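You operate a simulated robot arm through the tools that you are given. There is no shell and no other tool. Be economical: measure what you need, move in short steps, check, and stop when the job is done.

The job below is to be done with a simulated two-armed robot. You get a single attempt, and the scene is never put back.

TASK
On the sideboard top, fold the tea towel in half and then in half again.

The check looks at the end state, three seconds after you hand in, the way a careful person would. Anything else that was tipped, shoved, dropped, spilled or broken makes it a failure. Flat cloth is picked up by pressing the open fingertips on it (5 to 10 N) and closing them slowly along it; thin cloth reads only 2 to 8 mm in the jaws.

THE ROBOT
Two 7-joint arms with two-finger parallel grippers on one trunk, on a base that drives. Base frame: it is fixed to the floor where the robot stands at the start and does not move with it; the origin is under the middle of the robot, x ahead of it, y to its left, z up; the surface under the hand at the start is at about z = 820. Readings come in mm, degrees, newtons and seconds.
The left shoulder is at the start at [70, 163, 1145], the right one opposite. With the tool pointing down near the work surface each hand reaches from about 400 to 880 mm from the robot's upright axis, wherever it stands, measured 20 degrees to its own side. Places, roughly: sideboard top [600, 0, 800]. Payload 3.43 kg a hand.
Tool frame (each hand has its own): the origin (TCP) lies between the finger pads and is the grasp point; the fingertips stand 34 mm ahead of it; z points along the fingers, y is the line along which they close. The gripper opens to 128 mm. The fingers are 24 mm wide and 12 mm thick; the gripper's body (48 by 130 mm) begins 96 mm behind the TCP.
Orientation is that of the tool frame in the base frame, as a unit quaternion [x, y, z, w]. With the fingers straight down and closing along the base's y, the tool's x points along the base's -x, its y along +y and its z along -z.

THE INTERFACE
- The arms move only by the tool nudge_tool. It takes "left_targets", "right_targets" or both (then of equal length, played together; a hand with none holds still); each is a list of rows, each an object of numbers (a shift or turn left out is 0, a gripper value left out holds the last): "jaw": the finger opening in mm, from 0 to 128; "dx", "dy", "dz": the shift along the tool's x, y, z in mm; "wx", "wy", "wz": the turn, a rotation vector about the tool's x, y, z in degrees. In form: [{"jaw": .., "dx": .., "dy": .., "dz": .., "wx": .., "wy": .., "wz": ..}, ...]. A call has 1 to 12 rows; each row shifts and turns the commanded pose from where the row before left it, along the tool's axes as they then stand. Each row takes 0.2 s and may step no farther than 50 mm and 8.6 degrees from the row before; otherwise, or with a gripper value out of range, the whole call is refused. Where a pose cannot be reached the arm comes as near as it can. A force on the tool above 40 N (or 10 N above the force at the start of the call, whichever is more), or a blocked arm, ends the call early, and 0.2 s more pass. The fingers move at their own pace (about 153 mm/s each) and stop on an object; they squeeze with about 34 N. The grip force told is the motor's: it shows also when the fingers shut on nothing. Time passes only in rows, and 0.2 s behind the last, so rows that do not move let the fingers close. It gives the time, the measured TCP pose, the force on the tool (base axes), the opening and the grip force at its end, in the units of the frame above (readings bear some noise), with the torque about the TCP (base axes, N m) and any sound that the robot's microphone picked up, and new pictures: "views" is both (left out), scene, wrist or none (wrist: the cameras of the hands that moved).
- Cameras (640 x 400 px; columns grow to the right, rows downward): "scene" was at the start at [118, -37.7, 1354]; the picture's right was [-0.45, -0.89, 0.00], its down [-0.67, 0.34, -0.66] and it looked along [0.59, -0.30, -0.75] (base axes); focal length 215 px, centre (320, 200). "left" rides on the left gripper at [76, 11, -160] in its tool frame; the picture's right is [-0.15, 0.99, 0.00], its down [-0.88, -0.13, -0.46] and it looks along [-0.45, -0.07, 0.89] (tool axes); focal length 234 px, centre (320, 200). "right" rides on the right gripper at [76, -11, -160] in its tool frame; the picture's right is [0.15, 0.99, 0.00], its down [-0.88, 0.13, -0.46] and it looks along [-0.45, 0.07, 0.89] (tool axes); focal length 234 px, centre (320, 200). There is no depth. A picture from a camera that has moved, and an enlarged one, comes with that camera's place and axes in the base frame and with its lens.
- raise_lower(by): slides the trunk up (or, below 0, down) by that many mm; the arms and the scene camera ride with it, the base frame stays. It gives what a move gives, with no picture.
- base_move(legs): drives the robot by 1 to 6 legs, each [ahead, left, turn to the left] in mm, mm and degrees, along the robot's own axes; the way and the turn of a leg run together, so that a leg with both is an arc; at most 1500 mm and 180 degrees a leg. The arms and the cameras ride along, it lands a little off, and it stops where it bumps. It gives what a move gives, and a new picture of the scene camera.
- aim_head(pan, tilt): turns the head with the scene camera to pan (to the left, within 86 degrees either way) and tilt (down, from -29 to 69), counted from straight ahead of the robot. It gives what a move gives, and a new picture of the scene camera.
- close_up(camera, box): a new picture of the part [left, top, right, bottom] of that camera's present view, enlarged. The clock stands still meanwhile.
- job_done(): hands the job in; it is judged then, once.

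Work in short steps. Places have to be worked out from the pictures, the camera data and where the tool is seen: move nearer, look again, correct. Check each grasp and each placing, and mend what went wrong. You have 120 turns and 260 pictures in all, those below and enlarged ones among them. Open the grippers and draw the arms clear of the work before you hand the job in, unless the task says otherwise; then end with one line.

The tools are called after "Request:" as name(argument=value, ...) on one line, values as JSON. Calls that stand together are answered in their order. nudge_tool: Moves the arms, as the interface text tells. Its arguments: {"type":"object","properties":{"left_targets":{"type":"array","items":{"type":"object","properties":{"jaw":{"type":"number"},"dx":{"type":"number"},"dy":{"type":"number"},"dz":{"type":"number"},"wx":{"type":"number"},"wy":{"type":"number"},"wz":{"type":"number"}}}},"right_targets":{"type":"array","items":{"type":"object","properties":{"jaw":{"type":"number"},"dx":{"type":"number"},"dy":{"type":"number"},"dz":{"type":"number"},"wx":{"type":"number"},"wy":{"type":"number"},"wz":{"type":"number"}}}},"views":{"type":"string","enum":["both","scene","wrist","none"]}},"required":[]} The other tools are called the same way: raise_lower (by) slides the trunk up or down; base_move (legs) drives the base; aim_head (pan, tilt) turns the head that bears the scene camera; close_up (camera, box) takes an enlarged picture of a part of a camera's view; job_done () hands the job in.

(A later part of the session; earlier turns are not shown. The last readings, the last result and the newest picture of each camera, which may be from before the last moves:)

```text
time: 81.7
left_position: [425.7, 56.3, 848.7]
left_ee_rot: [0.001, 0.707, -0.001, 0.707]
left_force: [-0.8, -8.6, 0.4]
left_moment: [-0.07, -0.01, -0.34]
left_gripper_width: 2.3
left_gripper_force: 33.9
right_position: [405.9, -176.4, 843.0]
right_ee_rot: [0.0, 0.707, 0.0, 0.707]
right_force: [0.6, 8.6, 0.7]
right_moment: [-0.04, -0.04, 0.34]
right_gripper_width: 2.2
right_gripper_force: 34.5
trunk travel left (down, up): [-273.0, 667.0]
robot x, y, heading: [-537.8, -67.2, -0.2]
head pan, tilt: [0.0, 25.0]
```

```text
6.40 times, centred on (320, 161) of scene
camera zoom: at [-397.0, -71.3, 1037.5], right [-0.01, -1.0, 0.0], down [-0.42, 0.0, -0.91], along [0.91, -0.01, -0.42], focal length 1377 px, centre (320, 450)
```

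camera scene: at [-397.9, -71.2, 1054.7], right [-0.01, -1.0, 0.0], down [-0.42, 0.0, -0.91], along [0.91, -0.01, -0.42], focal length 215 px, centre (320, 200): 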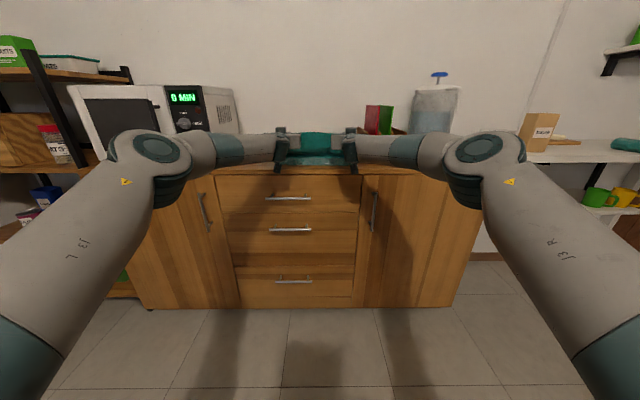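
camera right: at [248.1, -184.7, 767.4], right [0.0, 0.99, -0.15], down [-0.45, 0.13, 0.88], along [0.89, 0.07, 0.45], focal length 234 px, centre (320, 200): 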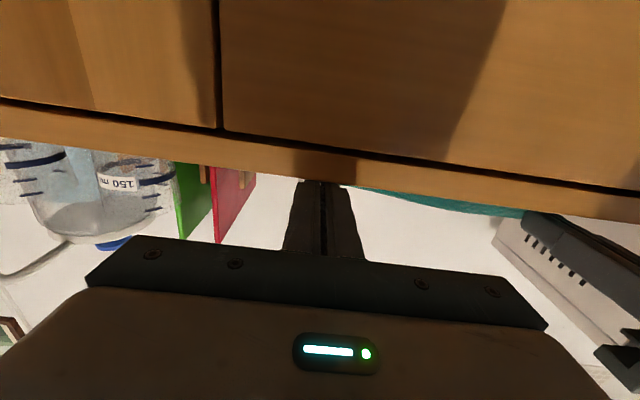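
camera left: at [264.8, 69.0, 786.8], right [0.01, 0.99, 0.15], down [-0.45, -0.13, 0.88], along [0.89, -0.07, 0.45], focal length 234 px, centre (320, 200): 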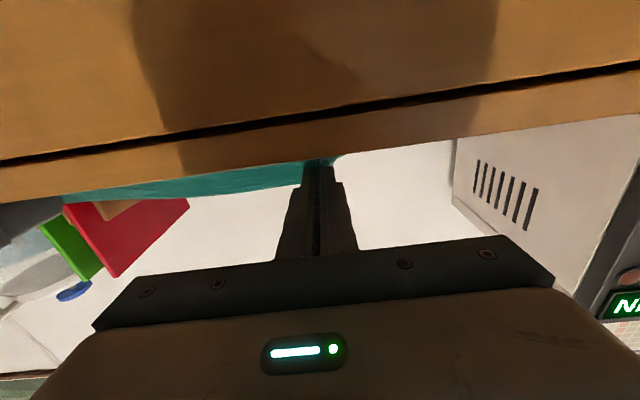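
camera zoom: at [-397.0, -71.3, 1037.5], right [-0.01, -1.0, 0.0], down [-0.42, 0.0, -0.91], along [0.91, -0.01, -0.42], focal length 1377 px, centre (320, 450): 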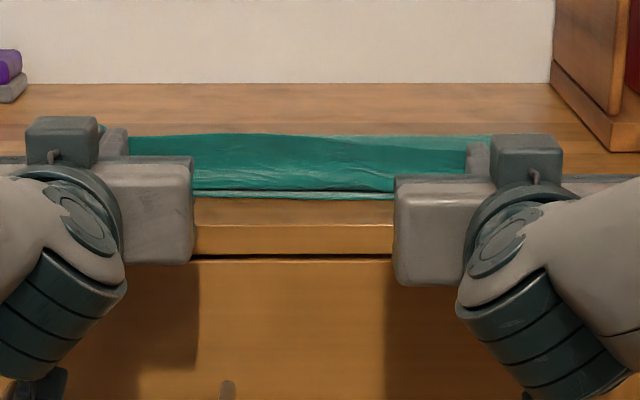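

The edge sits about on the front. I'll release by opening the jaws, then withdraw straight back with the base (the fingers are horizontal, so they slide out).

Request:
nudge_tool(left_targets=[{"jaw": 6}, {"jaw": 14}, {"jaw": 26}, {"jaw": 40}, {}, {}], right_targets=[{"jaw": 6}, {"jaw": 14}, {"jaw": 26}, {"jaw": 40}, {}, {}], views="none")

Request:
base_move(legs=[[-120, 0, 0]])

Request:
close_up(camera="scene", box=[240, 110, 400, 210])

```text
time: 83.0
left_position: [424.7, 56.8, 848.0]
left_ee_rot: [0.002, 0.708, -0.002, 0.707]
left_force: [-0.3, -0.5, -0.2]
left_moment: [0.03, -0.01, -0.02]
left_gripper_width: 40.0
left_gripper_force: 0.0
right_position: [406.2, -177.0, 841.7]
right_ee_rot: [-0.001, 0.707, 0.001, 0.707]
right_force: [0.8, 0.0, 0.0]
right_moment: [-0.01, -0.02, 0.0]
right_gripper_width: 40.1
right_gripper_force: 0.2
trunk travel left (down, up): [-273.0, 667.0]
robot x, y, heading: [-538.3, -66.3, -0.3]
head pan, tilt: [0.0, 25.0]
```

```text
time: 84.3
left_position: [306.7, 56.8, 849.2]
left_ee_rot: [0.001, 0.707, -0.001, 0.707]
left_force: [-0.5, 0.2, -0.5]
left_moment: [0.01, 0.05, -0.02]
left_gripper_width: 39.8
left_gripper_force: 0.0
right_position: [287.2, -176.7, 843.2]
right_ee_rot: [0.001, 0.706, -0.001, 0.708]
right_force: [-0.5, 0.1, 0.1]
right_moment: [0.04, 0.04, -0.01]
right_gripper_width: 39.9
right_gripper_force: 0.1
trunk travel left (down, up): [-273.0, 667.0]
robot x, y, heading: [-656.4, -66.1, -0.3]
head pan, tilt: [0.0, 25.0]
camera scene: at [-515.8, -70.4, 1037.7], right [-0.01, -1.0, 0.0], down [-0.42, 0.0, -0.91], along [0.91, -0.01, -0.42], focal length 215 px, centre (320, 200)
```

scene: 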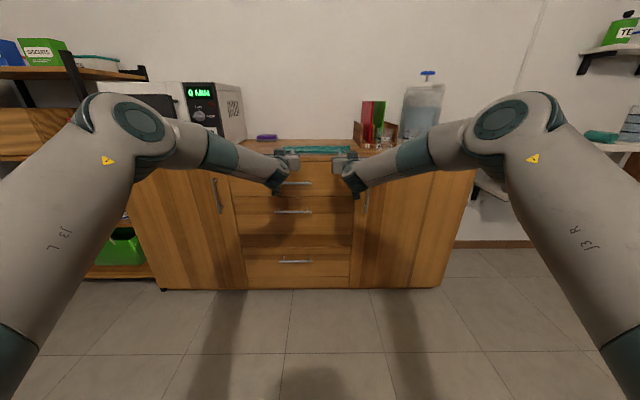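

```text
4.00 times, centred on (320, 160) of scene
camera zoom: at [-515.8, -70.4, 1037.7], right [-0.01, -1.0, 0.0], down [-0.42, 0.0, -0.91], along [0.91, -0.01, -0.42], focal length 861 px, centre (320, 360)
```

zoom: 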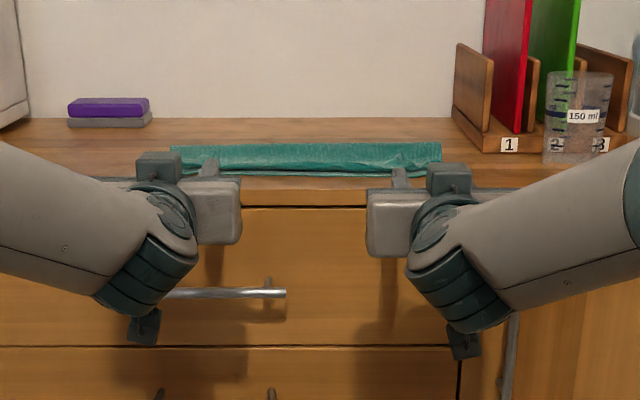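

Fully released and clear. I'll back away a bit more and raise the trunk to inspect from above.

Request:
base_move(legs=[[-40, 0, 0]])

Request:
raise_lower(by=450)

Request:
aim_head(pan=0, tilt=32)

Request:
close_up(camera="scene", box=[240, 110, 400, 210])

```text
time: 85.2
left_position: [266.1, 56.0, 848.5]
left_ee_rot: [0.002, 0.707, -0.002, 0.707]
left_force: [-0.1, 1.0, 0.4]
left_moment: [0.0, 0.07, -0.01]
left_gripper_width: 39.9
left_gripper_force: 0.0
right_position: [247.4, -177.4, 843.8]
right_ee_rot: [0.0, 0.707, 0.001, 0.708]
right_force: [-1.4, 0.4, 0.1]
right_moment: [0.03, 0.07, -0.01]
right_gripper_width: 39.7
right_gripper_force: 0.1
trunk travel left (down, up): [-273.0, 667.0]
robot x, y, heading: [-695.8, -64.1, -0.6]
head pan, tilt: [0.0, 25.0]
camera scene: at [-556.4, -70.1, 1037.7], right [-0.01, -1.0, 0.0], down [-0.42, 0.0, -0.91], along [0.91, -0.01, -0.42], focal length 215 px, centre (320, 200)
```

scene: 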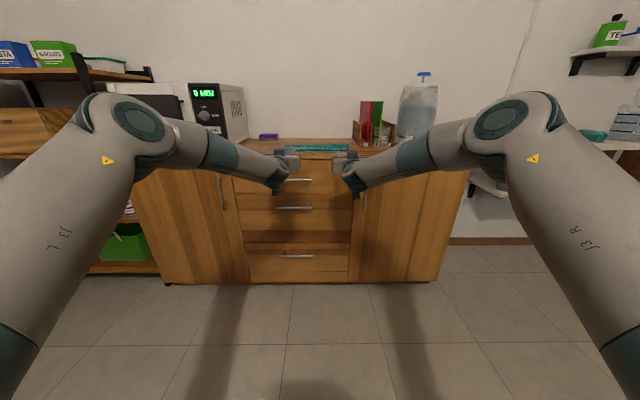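

```text
refused: 450 is not a number from -400 to 400
```

```text
time: 85.8
left_position: [266.9, 56.7, 848.0]
left_ee_rot: [0.002, 0.707, -0.002, 0.707]
left_force: [0.3, 0.4, 0.3]
left_moment: [0.0, -0.04, 0.0]
left_gripper_width: 39.9
left_gripper_force: 0.1
right_position: [248.3, -176.5, 841.5]
right_ee_rot: [0.0, 0.707, 0.0, 0.707]
right_force: [0.8, -0.1, -0.5]
right_moment: [0.01, 0.0, 0.01]
right_gripper_width: 39.9
right_gripper_force: 0.1
trunk travel left (down, up): [-273.0, 667.0]
robot x, y, heading: [-697.9, -68.7, -0.5]
head pan, tilt: [0.0, 32.0]
camera scene: at [-557.6, -70.1, 1026.3], right [-0.01, -1.0, 0.0], down [-0.53, 0.0, -0.85], along [0.85, -0.01, -0.53], focal length 215 px, centre (320, 200)
```

scene: 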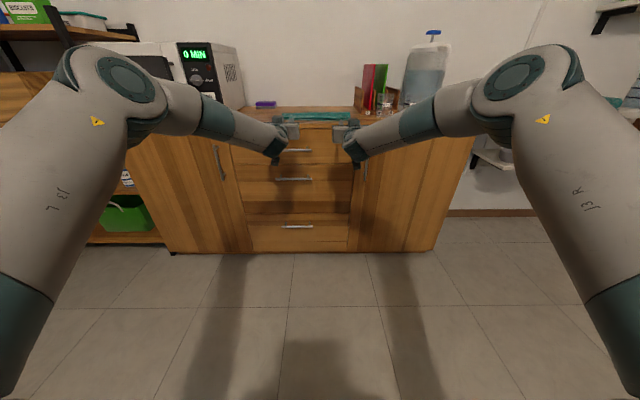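

```text
4.00 times, centred on (320, 160) of scene
camera zoom: at [-557.6, -70.1, 1026.3], right [-0.01, -1.0, 0.0], down [-0.53, 0.0, -0.85], along [0.85, -0.01, -0.53], focal length 861 px, centre (320, 360)
```

zoom: 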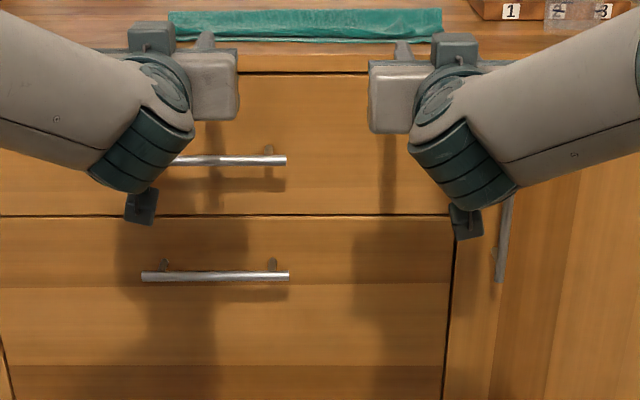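

Raising the trunk 400 mm (the most allowed in one move) and driving up for a top view.

Request:
raise_lower(by=400)

Request:
base_move(legs=[[330, 0, 0]])

Request:
aim_head(pan=0, tilt=45)

Request:
close_up(camera="scene", box=[240, 100, 400, 200])

```text
time: 89.7
left_position: [266.9, 56.2, 1247.9]
left_ee_rot: [0.002, 0.707, -0.002, 0.707]
left_force: [-1.0, -0.3, 0.6]
left_moment: [-0.01, 0.01, 0.04]
left_gripper_width: 39.8
left_gripper_force: 0.0
right_position: [248.2, -177.0, 1242.5]
right_ee_rot: [0.001, 0.708, -0.001, 0.707]
right_force: [-1.0, -0.6, -1.0]
right_moment: [0.03, 0.0, -0.01]
right_gripper_width: 39.9
right_gripper_force: 0.1
trunk travel left (down, up): [-673.0, 267.0]
robot x, y, heading: [-697.4, -67.3, -0.5]
head pan, tilt: [0.0, 32.0]
```

```text
time: 91.8
left_position: [591.5, 54.8, 1247.5]
left_ee_rot: [0.001, 0.707, -0.001, 0.707]
left_force: [0.0, -0.3, 0.2]
left_moment: [0.04, 0.0, -0.01]
left_gripper_width: 40.1
left_gripper_force: 0.0
right_position: [571.8, -178.6, 1243.6]
right_ee_rot: [0.0, 0.707, 0.0, 0.708]
right_force: [-0.2, -0.3, 0.7]
right_moment: [0.04, -0.01, -0.02]
right_gripper_width: 40.0
right_gripper_force: 0.0
trunk travel left (down, up): [-673.0, 267.0]
robot x, y, heading: [-369.9, -69.7, -0.6]
head pan, tilt: [0.0, 32.0]
camera scene: at [-233.2, -72.4, 1426.5], right [-0.01, -1.0, 0.0], down [-0.53, 0.0, -0.85], along [0.85, -0.01, -0.53], focal length 215 px, centre (320, 200)
```

scene: 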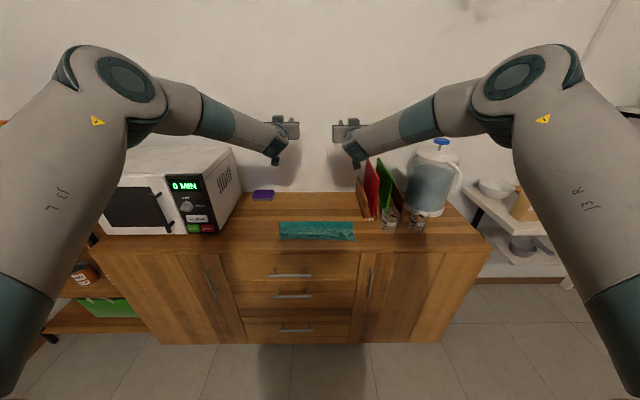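

```text
time: 92.6
left_position: [592.9, 55.3, 1246.6]
left_ee_rot: [0.001, 0.707, -0.001, 0.707]
left_force: [0.5, 0.6, -0.4]
left_moment: [-0.01, 0.01, 0.0]
left_gripper_width: 40.0
left_gripper_force: 0.0
right_position: [572.5, -178.0, 1241.4]
right_ee_rot: [0.0, 0.708, -0.001, 0.707]
right_force: [0.1, 0.1, 0.5]
right_moment: [0.0, 0.01, -0.02]
right_gripper_width: 40.1
right_gripper_force: 0.2
trunk travel left (down, up): [-673.0, 267.0]
robot x, y, heading: [-368.8, -68.6, -0.4]
head pan, tilt: [0.0, 45.0]
camera scene: at [-240.3, -72.4, 1406.8], right [-0.01, -1.0, 0.0], down [-0.71, 0.01, -0.71], along [0.71, -0.01, -0.71], focal length 215 px, centre (320, 200)
```

scene: 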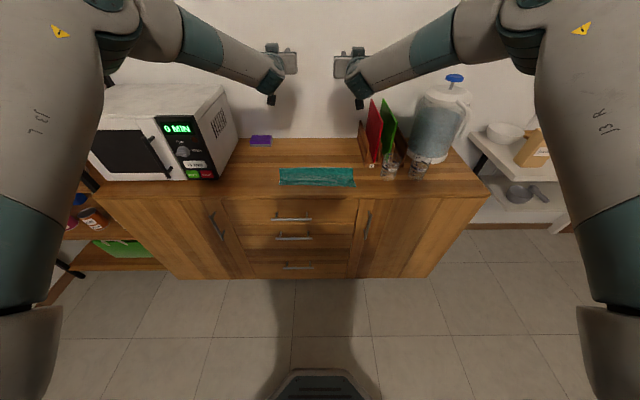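

```text
4.00 times, centred on (320, 150) of scene
camera zoom: at [-240.3, -72.4, 1406.8], right [-0.01, -1.0, 0.0], down [-0.71, 0.01, -0.71], along [0.71, -0.01, -0.71], focal length 861 px, centre (320, 400)
```

zoom: 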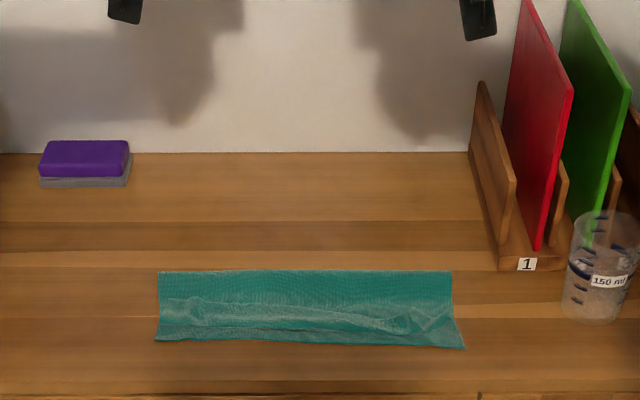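

The first fold came out well: fold line at x≈552, front edges at ≈430. I'll take a closer look at the edge ridges.

Request:
close_up(camera="scene", box=[276, 160, 360, 194])

```text
7.62 times, centred on (318, 177) of scene
camera zoom: at [-240.3, -72.4, 1406.8], right [-0.01, -1.0, 0.0], down [-0.71, 0.01, -0.71], along [0.71, -0.01, -0.71], focal length 1640 px, centre (335, 375)
```

zoom: 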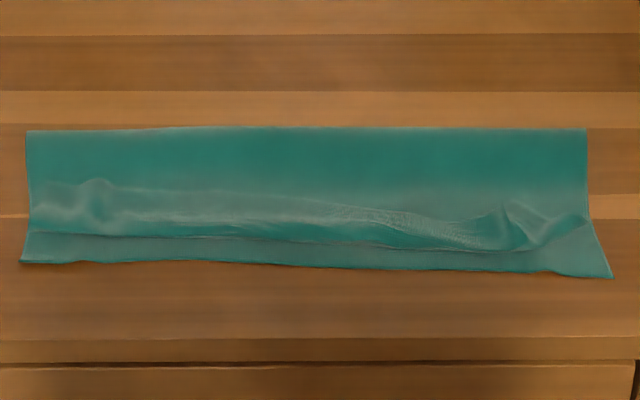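

The upper edge lies about 22 mm short of the lower, with a soft bulge behind it, so I'll stroke it flat toward the front. First I'll turn the hands back to vertical with closed jaws, pulling in as they turn.

Request:
nudge_tool(left_targets=[{"jaw": 0, "dz": -15, "wy": 8.18}, {"dz": -14.8, "dx": 2.1, "wy": 8.18}, {"dz": -14.4, "dx": 4.2, "wy": 8.18}, {"dz": -13.6, "dx": 6.2, "wy": 8.18}, {"dz": -12.6, "dx": 8.1, "wy": 8.18}, {"dz": -11.3, "dx": 9.8, "wy": 8.18}, {"dz": -9.8, "dx": 11.4, "wy": 8.18}, {"dz": -8.1, "dx": 12.6, "wy": 8.18}, {"dz": -6.2, "dx": 13.7, "wy": 8.18}, {"dz": -4.2, "dx": 14.4, "wy": 8.18}, {"dz": -2.1, "dx": 14.9, "wy": 8.18}, {}], right_targets=[{"jaw": 0, "dz": -15, "wy": 8.18}, {"dz": -14.8, "dx": 2.1, "wy": 8.18}, {"dz": -14.4, "dx": 4.2, "wy": 8.18}, {"dz": -13.6, "dx": 6.2, "wy": 8.18}, {"dz": -12.6, "dx": 8.1, "wy": 8.18}, {"dz": -11.3, "dx": 9.8, "wy": 8.18}, {"dz": -9.8, "dx": 11.4, "wy": 8.18}, {"dz": -8.1, "dx": 12.6, "wy": 8.18}, {"dz": -6.2, "dx": 13.7, "wy": 8.18}, {"dz": -4.2, "dx": 14.4, "wy": 8.18}, {"dz": -2.1, "dx": 14.9, "wy": 8.18}, {}], views="scene")

```text
time: 95.2
left_position: [392.0, 59.6, 1250.7]
left_ee_rot: [0.002, 1.0, -0.001, 0.007]
left_force: [0.2, -0.8, 0.0]
left_moment: [0.07, -0.05, 0.0]
left_gripper_width: 0.0
left_gripper_force: 32.9
left hand out of reach, approached as far as the arm can: row 10, 11
right_position: [393.6, -174.0, 1241.2]
right_ee_rot: [0.0, 1.0, 0.001, 0.0]
right_force: [-0.3, -0.6, 0.4]
right_moment: [0.05, 0.02, -0.03]
right_gripper_width: 0.0
right_gripper_force: 33.1
right hand out of reach, approached as far as the arm can: row 11
trunk travel left (down, up): [-673.0, 267.0]
robot x, y, heading: [-375.8, -69.5, -0.4]
head pan, tilt: [0.0, 45.0]
camera scene: at [-241.5, -73.6, 1406.9], right [-0.01, -1.0, 0.0], down [-0.71, 0.01, -0.71], along [0.71, 0.0, -0.71], focal length 215 px, centre (320, 200)
```

scene: 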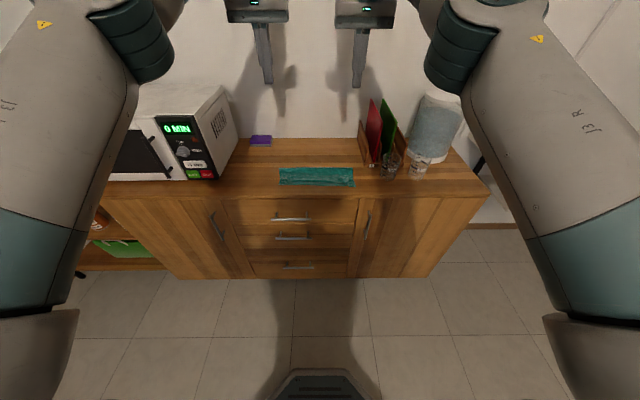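

Hands are vertical now. I'll raise the trunk a little, drive up, then descend above the folded towel.

Request:
raise_lower(by=100)

Request:
base_move(legs=[[170, 0, 0.4]])

Request:
nudge_tool(left_targets=[{"dz": 45, "dx": 15}, {"dz": 45, "dx": 15}, {"dz": 45, "dx": 15}, {"dz": 45}, {"dz": 45}, {"dz": 45}, {"dz": 45}, {"dz": 20}, {}], right_targets=[{"dz": 45, "dx": 15}, {"dz": 45, "dx": 15}, {"dz": 45, "dx": 15}, {"dz": 45}, {"dz": 45}, {"dz": 45}, {"dz": 45}, {"dz": 12}, {}])

```text
time: 96.5
left_position: [393.7, 61.9, 1350.2]
left_ee_rot: [0.001, 1.0, -0.001, 0.007]
left_force: [0.5, -0.6, 0.1]
left_moment: [-0.02, -0.02, 0.01]
left_gripper_width: 0.0
left_gripper_force: 32.8
right_position: [396.3, -174.1, 1338.8]
right_ee_rot: [0.0, 1.0, 0.0, 0.0]
right_force: [-0.5, -0.3, 0.2]
right_moment: [0.02, 0.0, 0.02]
right_gripper_width: 0.0
right_gripper_force: 33.1
trunk travel left (down, up): [-773.0, 167.0]
robot x, y, heading: [-370.8, -67.9, -0.3]
head pan, tilt: [0.0, 45.0]
```

```text
time: 98.0
left_position: [559.8, 65.0, 1352.6]
left_ee_rot: [-0.002, 1.0, -0.001, 0.008]
left_force: [-0.6, 1.4, 0.9]
left_moment: [-0.02, -0.02, 0.03]
left_gripper_width: 0.0
left_gripper_force: 32.9
right_position: [563.3, -169.6, 1341.7]
right_ee_rot: [-0.002, 1.0, -0.001, 0.003]
right_force: [0.3, -0.6, -0.5]
right_moment: [0.03, -0.05, -0.01]
right_gripper_width: 0.0
right_gripper_force: 33.1
trunk travel left (down, up): [-773.0, 167.0]
robot x, y, heading: [-199.2, -71.8, -0.1]
head pan, tilt: [0.0, 45.0]
camera scene: at [-73.1, -72.4, 1507.3], right [0.0, -1.0, 0.0], down [-0.71, 0.0, -0.71], along [0.71, 0.0, -0.71], focal length 215 px, centre (320, 200)
```

scene: 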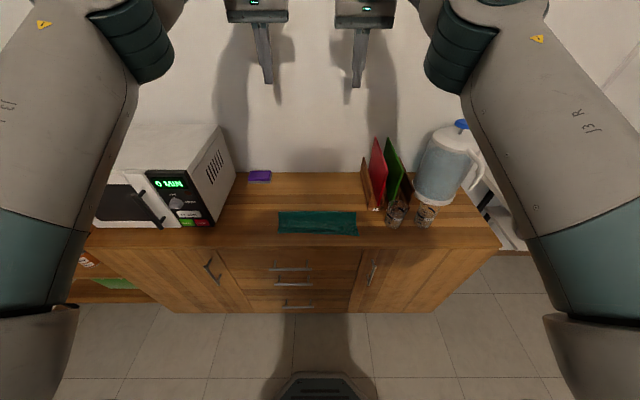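

```text
time: 100.0
left_position: [526.0, 67.2, 1014.6]
left_ee_rot: [-0.001, 1.0, -0.001, 0.008]
left_force: [0.4, 0.4, -0.9]
left_moment: [0.0, 0.02, -0.04]
left_gripper_width: 0.2
left_gripper_force: 33.0
right_position: [523.5, -170.3, 1013.8]
right_ee_rot: [-0.003, 1.0, 0.0, 0.001]
right_force: [-0.3, -1.2, 0.7]
right_moment: [0.01, -0.01, -0.01]
right_gripper_width: 0.0
right_gripper_force: 32.6
trunk travel left (down, up): [-773.0, 167.0]
robot x, y, heading: [-196.6, -68.2, -0.0]
head pan, tilt: [0.0, 45.0]
camera scene: at [-69.9, -72.4, 1506.9], right [0.0, -1.0, 0.0], down [-0.71, 0.0, -0.71], along [0.71, 0.0, -0.71], focal length 215 px, centre (320, 200)
camera right: at [447.9, -179.5, 1172.8], right [-0.15, 0.99, 0.0], down [0.88, 0.14, 0.46], along [0.45, 0.07, -0.89], focal length 234 px, centre (320, 200)
camera left: at [446.3, 78.1, 1173.1], right [0.14, 0.99, 0.0], down [0.87, -0.13, 0.47], along [0.47, -0.07, -0.88], focal length 234 px, centre (320, 200)
```

scene: 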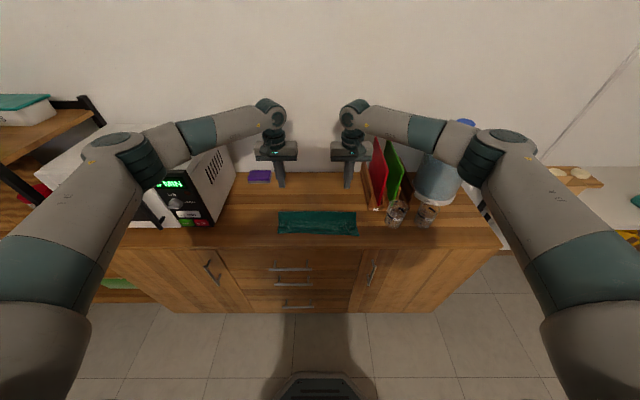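
right: 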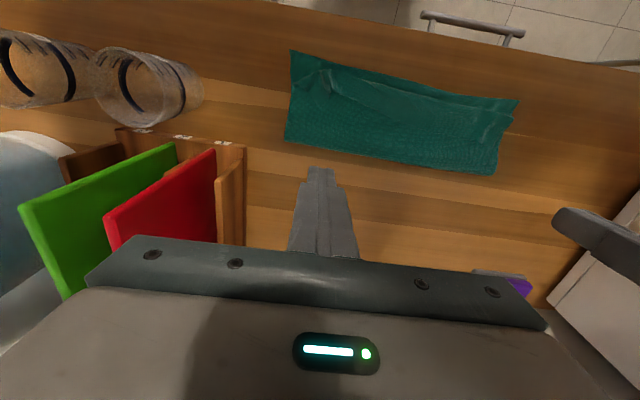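
left: 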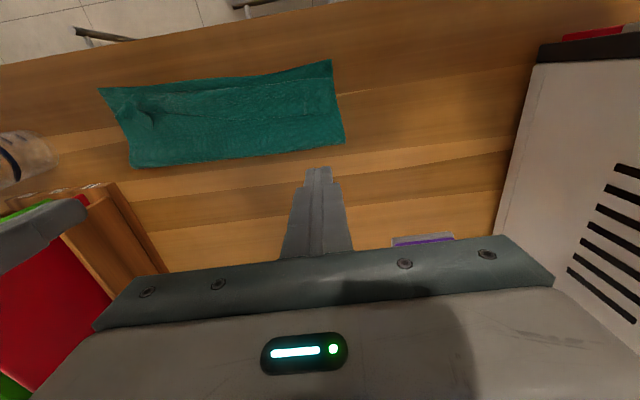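

Request:
close_up(camera="right", box=[280, 40, 530, 196])

Request:
close_up(camera="left", box=[90, 40, 360, 209])

```text
2.56 times, centred on (405, 118) of right
camera zoom: at [447.9, -179.5, 1172.8], right [-0.15, 0.99, 0.0], down [0.88, 0.14, 0.46], along [0.45, 0.07, -0.89], focal length 600 px, centre (102, 410)
```

zoom: 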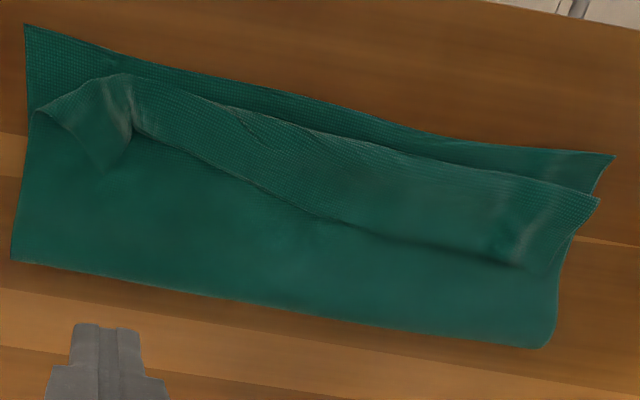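

```text
2.37 times, centred on (225, 124) of left
camera zoom: at [446.3, 78.1, 1173.1], right [0.14, 0.99, 0.0], down [0.87, -0.13, 0.47], along [0.47, -0.07, -0.88], focal length 554 px, centre (545, 379)
```

zoom: 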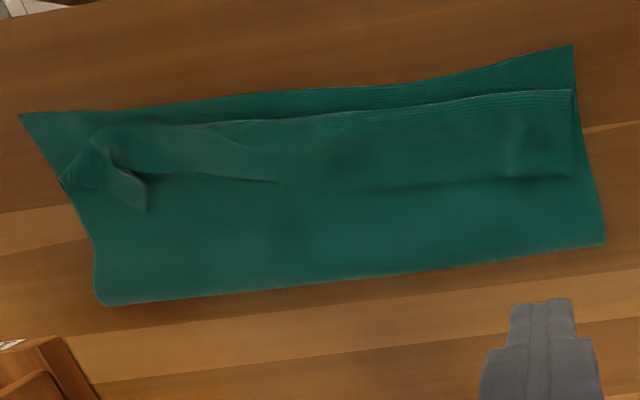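

The wrist views show it clearly: the upper edge has a 30–40 mm hem rolled back on top, its free edge pointing to the wall at x≈463 (right) to 494 (left). I'll bring closed fingertips down just behind that free edge and sweep toward the front to flip it over.

Request:
nudge_tool(left_targets=[{"dx": 13, "dz": 40}, {"dz": 45}, {"dz": 45}, {"dz": 22}, {}], right_targets=[{"dx": 18, "dz": 40}, {"dz": 45}, {"dz": 45}, {"dz": 22}, {}], views="wrist")

```text
time: 101.2
left_position: [514.6, 65.3, 863.1]
left_ee_rot: [0.0, 1.0, -0.001, 0.008]
left_force: [0.6, 0.0, 0.0]
left_moment: [0.08, -0.02, -0.01]
left_gripper_width: 0.0
left_gripper_force: 32.8
right_position: [505.9, -170.2, 861.7]
right_ee_rot: [-0.004, 1.0, 0.0, 0.001]
right_force: [-0.6, 0.2, -0.5]
right_moment: [0.02, 0.0, -0.04]
right_gripper_width: 0.3
right_gripper_force: 32.5
trunk travel left (down, up): [-773.0, 167.0]
robot x, y, heading: [-198.3, -69.2, 0.1]
head pan, tilt: [0.0, 45.0]
camera right: at [430.8, -181.2, 1021.2], right [-0.15, 0.99, 0.0], down [0.88, 0.14, 0.46], along [0.45, 0.07, -0.89], focal length 234 px, centre (320, 200)
camera left: at [434.8, 77.7, 1020.8], right [0.14, 0.99, 0.0], down [0.87, -0.13, 0.47], along [0.47, -0.07, -0.88], focal length 234 px, centre (320, 200)
```

right: 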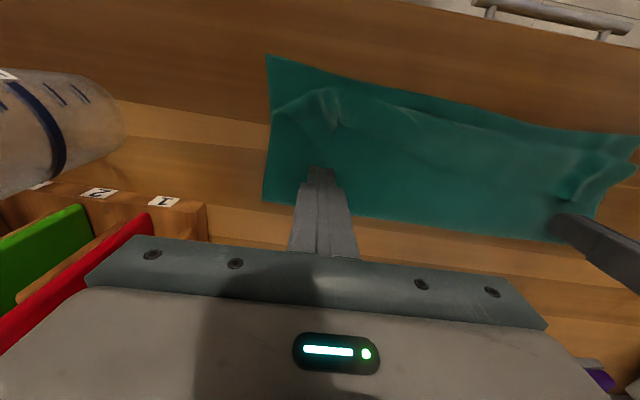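
left: 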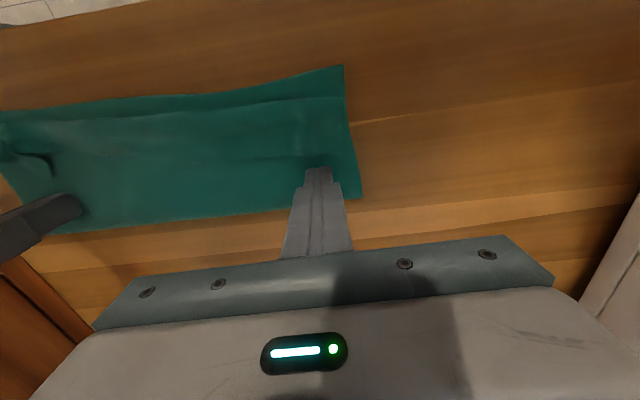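

Fingertips are just behind the hem. I'll lower a few mm and sweep toward the front, then lift.

Request:
nudge_tool(left_targets=[{"dz": 4.5}, {"dx": 10}, {"dx": 10}, {"dx": 12}, {"dx": 12}, {"dx": 12}, {"dx": 12}, {"dx": 10}, {"dx": 8, "dz": -10}, {"dz": -40}, {"dz": -40, "dx": -20}, {}], right_targets=[{"dz": 3.2}, {"dx": 10}, {"dx": 10}, {"dx": 12}, {"dx": 12}, {"dx": 12}, {"dx": 12}, {"dx": 10}, {"dx": 8, "dz": -10}, {"dz": -40}, {"dz": -40, "dx": -20}, {}], views="wrist")

```text
time: 103.8
left_position: [448.6, 65.3, 948.3]
left_ee_rot: [-0.001, 1.0, -0.001, 0.008]
left_force: [-0.3, -0.7, -0.4]
left_moment: [0.0, -0.01, 0.0]
left_gripper_width: 0.2
left_gripper_force: 32.7
right_position: [440.4, -168.7, 947.4]
right_ee_rot: [-0.003, 1.0, 0.0, 0.001]
right_force: [0.1, 0.2, -0.3]
right_moment: [-0.01, -0.01, 0.03]
right_gripper_width: 0.0
right_gripper_force: 32.6
trunk travel left (down, up): [-773.0, 167.0]
robot x, y, heading: [-201.5, -73.4, 0.0]
head pan, tilt: [0.0, 45.0]
camera right: at [365.5, -179.2, 1107.6], right [-0.15, 0.99, 0.0], down [0.88, 0.14, 0.46], along [0.45, 0.07, -0.89], focal length 234 px, centre (320, 200)
camera left: at [368.4, 76.3, 1106.6], right [0.14, 0.99, 0.0], down [0.87, -0.13, 0.47], along [0.46, -0.07, -0.88], focal length 234 px, centre (320, 200)
```

right: 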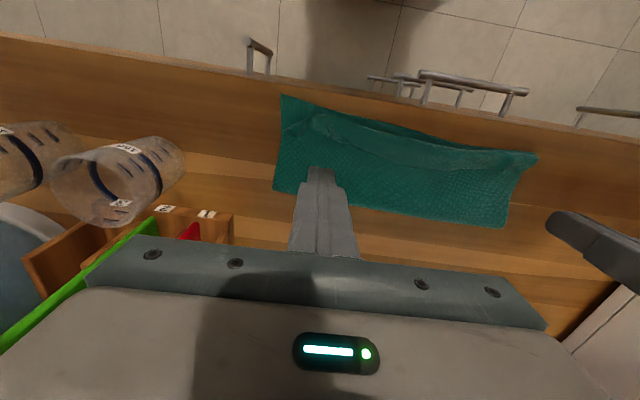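
left: 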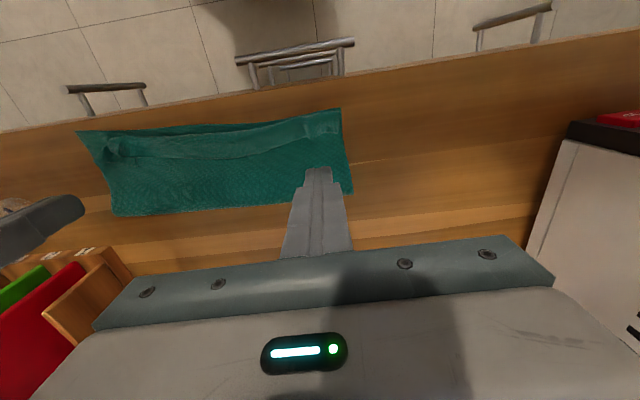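

Request:
close_up(camera="right", box=[270, 85, 550, 260])

Request:
close_up(camera="left", box=[70, 85, 370, 272])

```text
2.29 times, centred on (410, 172) of right
camera zoom: at [365.5, -179.2, 1107.6], right [-0.15, 0.99, 0.0], down [0.88, 0.14, 0.46], along [0.45, 0.07, -0.89], focal length 535 px, centre (114, 263)
```

zoom: 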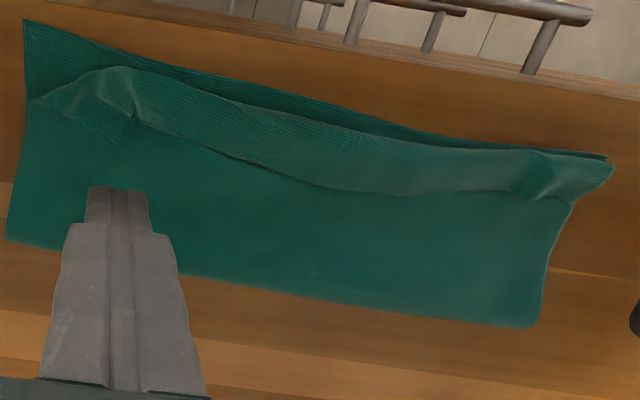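

```text
2.13 times, centred on (220, 178) of left
camera zoom: at [368.4, 76.3, 1106.6], right [0.14, 0.99, 0.0], down [0.87, -0.13, 0.47], along [0.46, -0.07, -0.88], focal length 500 px, centre (533, 246)
```

zoom: 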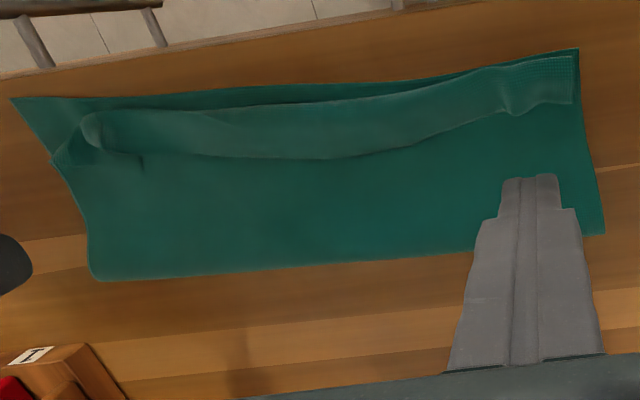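

The sweep unrolled part of the hem but dragged the towel ~25 mm forward. A cleaner fix is to re-grip that free edge with a small bite, lift the upper half vertical again, and re-lay it with a horizontal grip and the hinge slightly further back. First I'll move back for a measuring view.

Request:
nudge_tool(left_targets=[{"dx": -25, "dz": -20, "jaw": 36}, {"dx": -25, "dz": -20}, {}], right_targets=[{"dx": -30, "dz": -20, "jaw": 36}, {"dx": -30, "dz": -20}, {}], views="none")

Request:
close_up(camera="right", box=[270, 30, 550, 205])

Request:
close_up(camera="left", box=[70, 30, 370, 217])

```text
time: 104.6
left_position: [494.8, 64.3, 988.7]
left_ee_rot: [-0.001, 1.0, -0.001, 0.007]
left_force: [-0.7, 0.3, 0.0]
left_moment: [0.01, 0.0, -0.01]
left_gripper_width: 36.1
left_gripper_force: 0.0
right_position: [499.4, -169.1, 988.4]
right_ee_rot: [-0.002, 1.0, 0.0, 0.001]
right_force: [-0.4, -0.5, -0.2]
right_moment: [0.02, 0.02, -0.01]
right_gripper_width: 36.0
right_gripper_force: 0.1
trunk travel left (down, up): [-773.0, 167.0]
robot x, y, heading: [-197.4, -70.6, -0.2]
head pan, tilt: [0.0, 45.0]
```

```text
2.29 times, centred on (410, 118) of right
camera zoom: at [424.3, -179.2, 1147.6], right [-0.15, 0.99, 0.0], down [0.88, 0.14, 0.46], along [0.45, 0.07, -0.89], focal length 535 px, centre (114, 389)
```

zoom: 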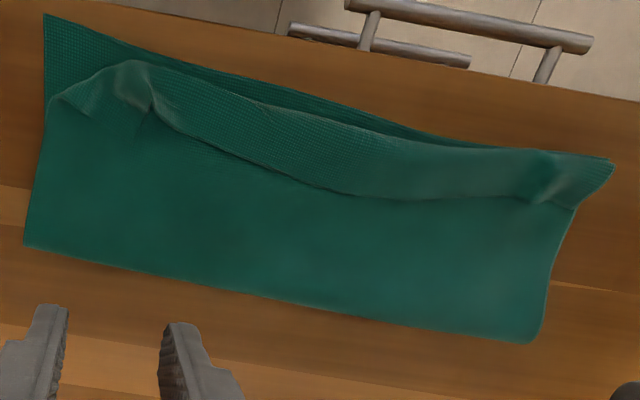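

```text
2.13 times, centred on (220, 124) of left
camera zoom: at [415.6, 75.7, 1146.9], right [0.14, 0.99, 0.0], down [0.87, -0.13, 0.47], along [0.47, -0.07, -0.88], focal length 500 px, centre (533, 363)
```

zoom: 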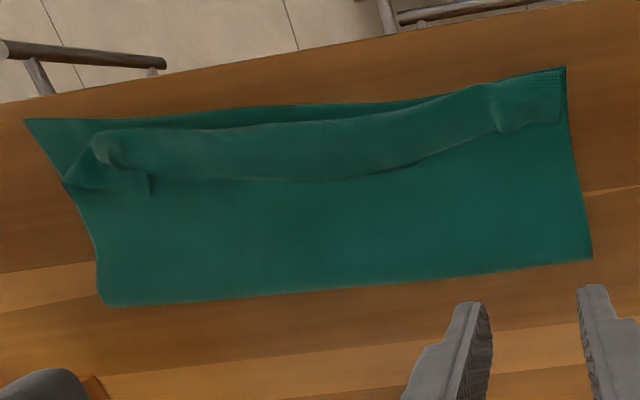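

Measured: hem edge at about (431, 45…86) on the left and (421,-150) on the right, with the front edge at x≈385–404. I'll position both hands for a small bite there.

Request:
nudge_tool(left_targets=[{"dx": 32}, {"dx": 32, "dy": -2}, {"dz": 45}, {"dz": 45}, {"dz": 32}, {}], right_targets=[{"dx": 39, "dy": 10}, {"dx": 39, "dy": 9}, {"dz": 45}, {"dz": 45}, {"dz": 32}, {}], views="wrist")

```text
time: 106.0
left_position: [432.5, 62.4, 867.2]
left_ee_rot: [-0.001, 1.0, -0.001, 0.007]
left_force: [-0.4, -0.2, -0.2]
left_moment: [-0.02, 0.0, 0.03]
left_gripper_width: 35.9
left_gripper_force: 0.1
right_position: [423.6, -151.1, 864.3]
right_ee_rot: [-0.003, 1.0, 0.0, 0.001]
right_force: [0.5, 0.0, 0.7]
right_moment: [0.0, 0.0, -0.01]
right_gripper_width: 36.0
right_gripper_force: 0.0
trunk travel left (down, up): [-773.0, 167.0]
robot x, y, heading: [-198.9, -71.4, -0.1]
head pan, tilt: [0.0, 45.0]
camera right: at [347.4, -161.7, 1024.5], right [-0.15, 0.99, 0.0], down [0.88, 0.14, 0.46], along [0.45, 0.07, -0.89], focal length 234 px, centre (320, 200)
camera left: at [352.9, 74.2, 1025.1], right [0.14, 0.99, 0.0], down [0.87, -0.13, 0.47], along [0.46, -0.07, -0.88], focal length 234 px, centre (320, 200)
```

right: 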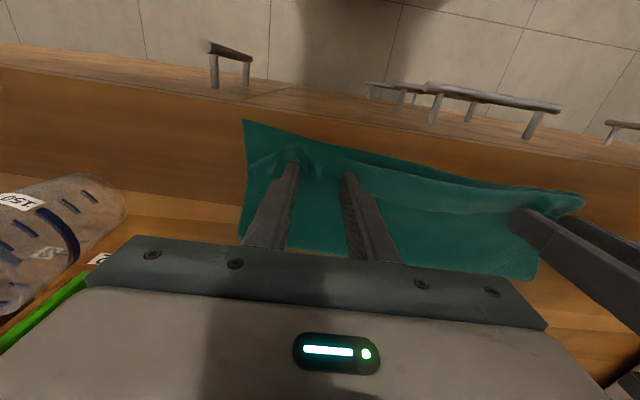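
left: 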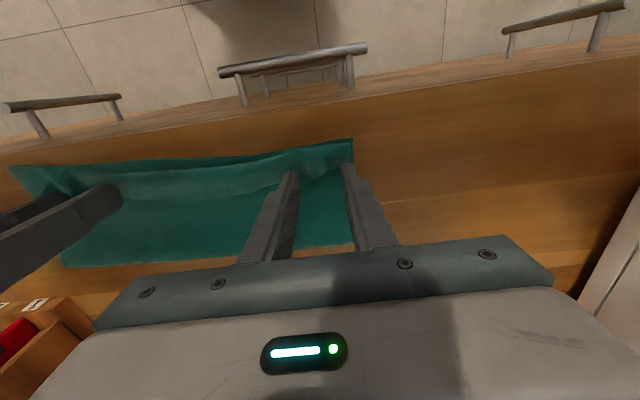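

Request:
close_up(camera="right", box=[230, 110, 430, 235])

Request:
close_up(camera="left", box=[210, 110, 410, 235])

```text
3.20 times, centred on (330, 172) of right
camera zoom: at [347.4, -161.7, 1024.5], right [-0.15, 0.99, 0.0], down [0.88, 0.14, 0.46], along [0.45, 0.07, -0.89], focal length 749 px, centre (288, 288)
```

zoom: 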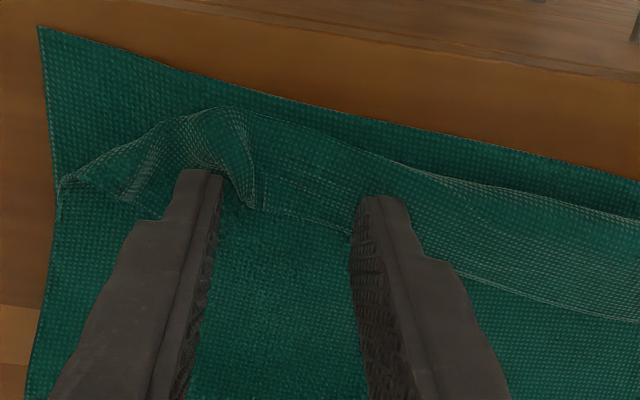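

```text
3.20 times, centred on (310, 172) of left
camera zoom: at [352.9, 74.2, 1025.1], right [0.14, 0.99, 0.0], down [0.87, -0.13, 0.47], along [0.46, -0.07, -0.88], focal length 749 px, centre (352, 288)
```

zoom: 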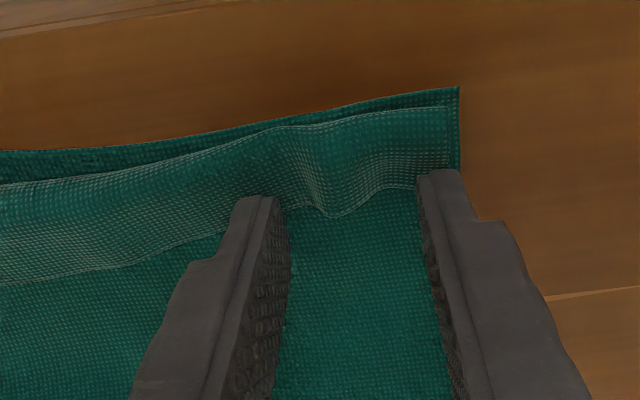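

The bites look right (about 8–12 mm over the hem edge). Lowering to a light press.

Request:
nudge_tool(left_targets=[{"dz": 5}, {"dz": 4}, {}], right_targets=[{"dz": 3}, {"dz": 3}, {}], views="none")

```text
time: 106.8
left_position: [433.6, 62.4, 857.4]
left_ee_rot: [0.0, 1.0, -0.001, 0.009]
left_force: [-1.0, 0.0, 3.8]
left_moment: [0.05, 0.04, 0.0]
left_gripper_width: 36.0
left_gripper_force: 0.2
right_position: [421.8, -150.2, 858.3]
right_ee_rot: [-0.004, 1.0, 0.0, 0.001]
right_force: [-0.5, 0.1, 0.2]
right_moment: [0.0, -0.02, 0.02]
right_gripper_width: 36.0
right_gripper_force: 0.0
trunk travel left (down, up): [-773.0, 167.0]
robot x, y, heading: [-199.0, -72.6, -0.1]
head pan, tilt: [0.0, 45.0]
```

Request:
nudge_tool(left_targets=[{}, {}, {"jaw": 33}, {"jaw": 29}, {"jaw": 25}, {"jaw": 21}, {"jaw": 17}, {"jaw": 13}, {"jaw": 9}, {"jaw": 5}, {"jaw": 0}, {}], right_targets=[{"dz": 0.8}, {"dz": 0.5}, {"jaw": 33}, {"jaw": 29}, {"jaw": 25}, {"jaw": 21}, {"jaw": 17}, {"jaw": 13}, {"jaw": 9}, {"jaw": 5}, {"jaw": 0}, {}], views="none")

Request:
close_up(camera="right", box=[230, 110, 430, 235])

Request:
close_up(camera="left", box=[210, 110, 410, 235])

```text
time: 109.4
left_position: [433.4, 61.5, 857.7]
left_ee_rot: [-0.001, 1.0, -0.001, 0.009]
left_force: [1.6, -1.7, 7.9]
left_moment: [-0.02, 0.03, 0.03]
left_gripper_width: 5.6
left_gripper_force: 34.1
right_position: [421.2, -150.5, 859.2]
right_ee_rot: [-0.003, 1.0, 0.0, 0.001]
right_force: [0.5, 2.6, 0.2]
right_moment: [0.1, 0.03, -0.04]
right_gripper_width: 2.1
right_gripper_force: 33.8
trunk travel left (down, up): [-773.0, 167.0]
robot x, y, heading: [-201.0, -68.8, -0.2]
head pan, tilt: [0.0, 45.0]
```

```text
3.20 times, centred on (330, 172) of right
camera zoom: at [345.4, -161.3, 1018.3], right [-0.15, 0.99, 0.0], down [0.88, 0.14, 0.46], along [0.45, 0.07, -0.89], focal length 749 px, centre (288, 288)
```

zoom: 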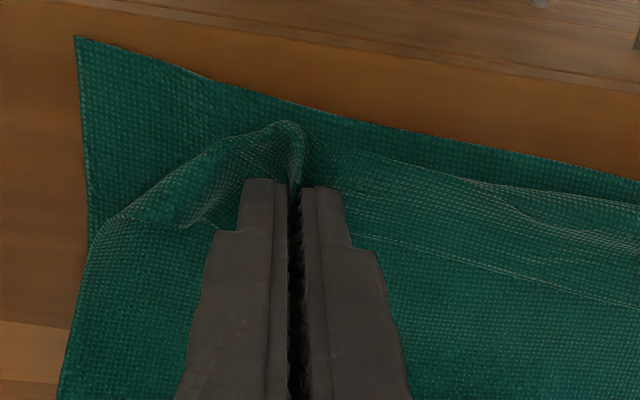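

```text
3.20 times, centred on (310, 172) of left
camera zoom: at [353.4, 73.8, 1016.0], right [0.14, 0.99, 0.0], down [0.87, -0.13, 0.47], along [0.47, -0.07, -0.88], focal length 749 px, centre (352, 288)
```

zoom: 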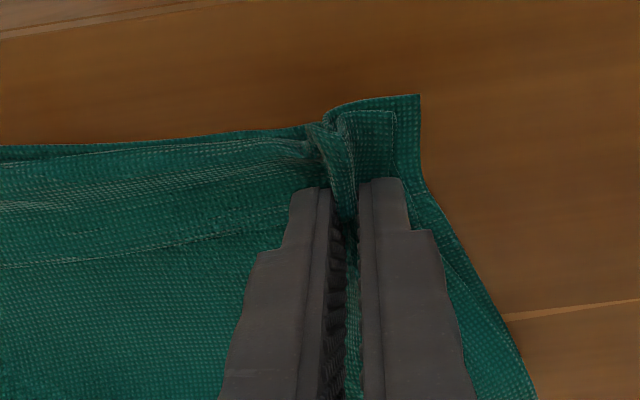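

The right has caught only the hem (2.1 mm), but the left has bunched all the layers (5.6 mm). I'll reopen the left, lighten its press, and close again.

Request:
nudge_tool(left_targets=[{"jaw": 10}, {"jaw": 18}, {"jaw": 27}, {"jaw": 36}, {}, {"dz": -1.6}, {}], views="none")

Request:
nudge_tool(left_targets=[{"jaw": 32}, {"jaw": 28}, {"jaw": 24}, {"jaw": 20}, {"jaw": 16}, {"jaw": 12}, {"jaw": 8}, {"jaw": 4}, {"jaw": 0}, {}], views="none")

Request:
close_up(camera="left", box=[210, 110, 410, 235])

```text
time: 111.0
left_position: [432.3, 62.3, 858.4]
left_ee_rot: [-0.001, 1.0, -0.001, 0.008]
left_force: [0.7, 0.5, -0.2]
left_moment: [-0.01, 0.01, 0.01]
left_gripper_width: 35.7
left_gripper_force: 0.0
right_position: [420.7, -151.1, 857.8]
right_ee_rot: [-0.003, 1.0, 0.0, 0.0]
right_force: [0.2, -0.8, 0.2]
right_moment: [-0.02, -0.02, -0.01]
right_gripper_width: 2.4
right_gripper_force: 34.4
trunk travel left (down, up): [-773.0, 167.0]
robot x, y, heading: [-200.2, -73.2, 0.1]
head pan, tilt: [0.0, 45.0]
```

```text
time: 113.2
left_position: [432.9, 61.7, 858.9]
left_ee_rot: [-0.001, 1.0, 0.0, 0.009]
left_force: [-0.1, -3.3, 0.5]
left_moment: [-0.11, 0.0, 0.03]
left_gripper_width: 4.2
left_gripper_force: 33.9
right_position: [421.1, -150.0, 858.7]
right_ee_rot: [-0.003, 1.0, 0.0, 0.002]
right_force: [0.4, 2.5, 0.7]
right_moment: [0.08, 0.02, -0.01]
right_gripper_width: 2.4
right_gripper_force: 33.9
trunk travel left (down, up): [-773.0, 167.0]
robot x, y, heading: [-200.1, -69.3, -0.3]
head pan, tilt: [0.0, 45.0]
```

```text
3.20 times, centred on (310, 172) of left
camera zoom: at [353.4, 73.8, 1016.9], right [0.14, 0.99, 0.0], down [0.87, -0.13, 0.47], along [0.47, -0.07, -0.88], focal length 749 px, centre (352, 288)
```

zoom: 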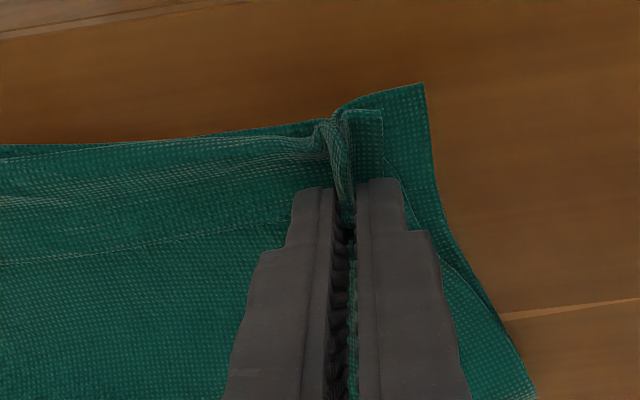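

Now 4.2 mm. I'll lift both 25 mm to see what is held.

Request:
nudge_tool(left_targets=[{"dz": -10}, {"dz": -15}, {}], right_targets=[{"dz": -10}, {"dz": -15}, {}], views="none")

Request:
close_up(camera="left", box=[60, 100, 410, 318])

Request:
close_up(camera="right", box=[210, 100, 560, 318])

```text
time: 114.0
left_position: [433.9, 61.1, 884.4]
left_ee_rot: [-0.002, 1.0, -0.001, 0.008]
left_force: [-0.3, -1.8, 1.2]
left_moment: [-0.08, 0.02, -0.01]
left_gripper_width: 3.9
left_gripper_force: 34.2
right_position: [420.6, -151.2, 883.0]
right_ee_rot: [-0.003, 1.0, 0.0, 0.001]
right_force: [0.2, 1.9, 0.0]
right_moment: [0.08, 0.0, 0.01]
right_gripper_width: 2.3
right_gripper_force: 34.4
trunk travel left (down, up): [-773.0, 167.0]
robot x, y, heading: [-196.5, -68.9, -0.4]
head pan, tilt: [0.0, 45.0]
```

```text
1.83 times, centred on (235, 209) of left
camera zoom: at [353.5, 72.4, 1041.2], right [0.14, 0.99, 0.0], down [0.87, -0.13, 0.47], along [0.46, -0.07, -0.88], focal length 428 px, centre (475, 184)
```

zoom: 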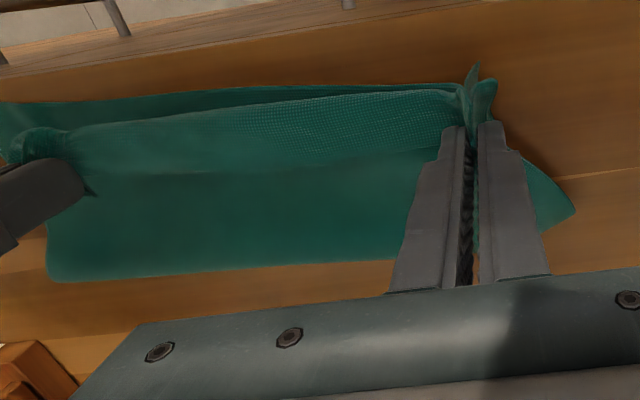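

```text
1.83 times, centred on (385, 209) of right
camera zoom: at [346.0, -161.3, 1042.8], right [-0.15, 0.99, 0.0], down [0.88, 0.14, 0.46], along [0.45, 0.07, -0.89], focal length 428 px, centre (201, 184)
```

zoom: 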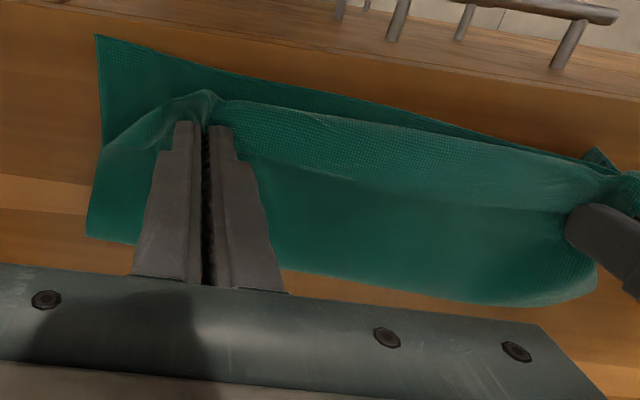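

The left has pinched all the layers. I'll set both down, spread the left open while pressed to undo it, and look again.

Request:
nudge_tool(left_targets=[{"dz": 15}, {"dz": 11.5}, {"jaw": 8}, {"jaw": 18}, {"jaw": 28}, {"jaw": 40}, {"jaw": 50}, {}, {"dz": -20}, {"dz": -25}, {}], right_targets=[{"dz": 12}, {"dz": 12}, {}, {}, {}, {}, {}, {}, {}, {}, {}], views="none")

Request:
close_up(camera="left", box=[60, 100, 410, 318])

```text
time: 116.4
left_position: [433.8, 61.5, 901.3]
left_ee_rot: [-0.001, 1.0, -0.001, 0.008]
left_force: [-0.4, -0.9, 0.2]
left_moment: [-0.05, 0.0, -0.02]
left_gripper_width: 49.9
left_gripper_force: 0.1
right_position: [422.2, -151.2, 858.7]
right_ee_rot: [-0.001, 1.0, 0.0, 0.002]
right_force: [0.1, -0.3, -0.5]
right_moment: [-0.02, 0.0, -0.01]
right_gripper_width: 2.4
right_gripper_force: 34.6
trunk travel left (down, up): [-773.0, 167.0]
robot x, y, heading: [-195.8, -69.8, -0.1]
head pan, tilt: [0.0, 45.0]
```

```text
1.83 times, centred on (235, 209) of left
camera zoom: at [353.3, 72.6, 1059.7], right [0.14, 0.99, 0.0], down [0.87, -0.13, 0.47], along [0.46, -0.07, -0.88], focal length 428 px, centre (475, 184)
```

zoom: 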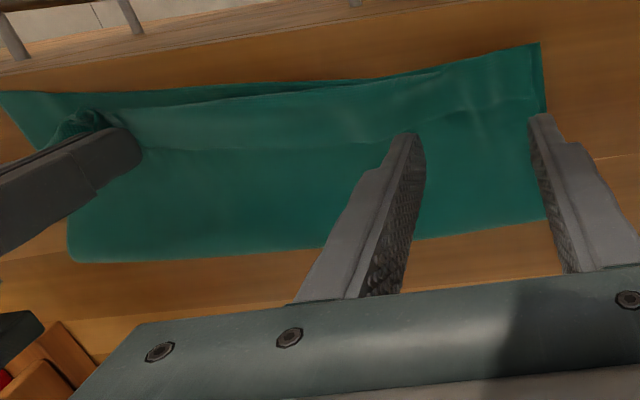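

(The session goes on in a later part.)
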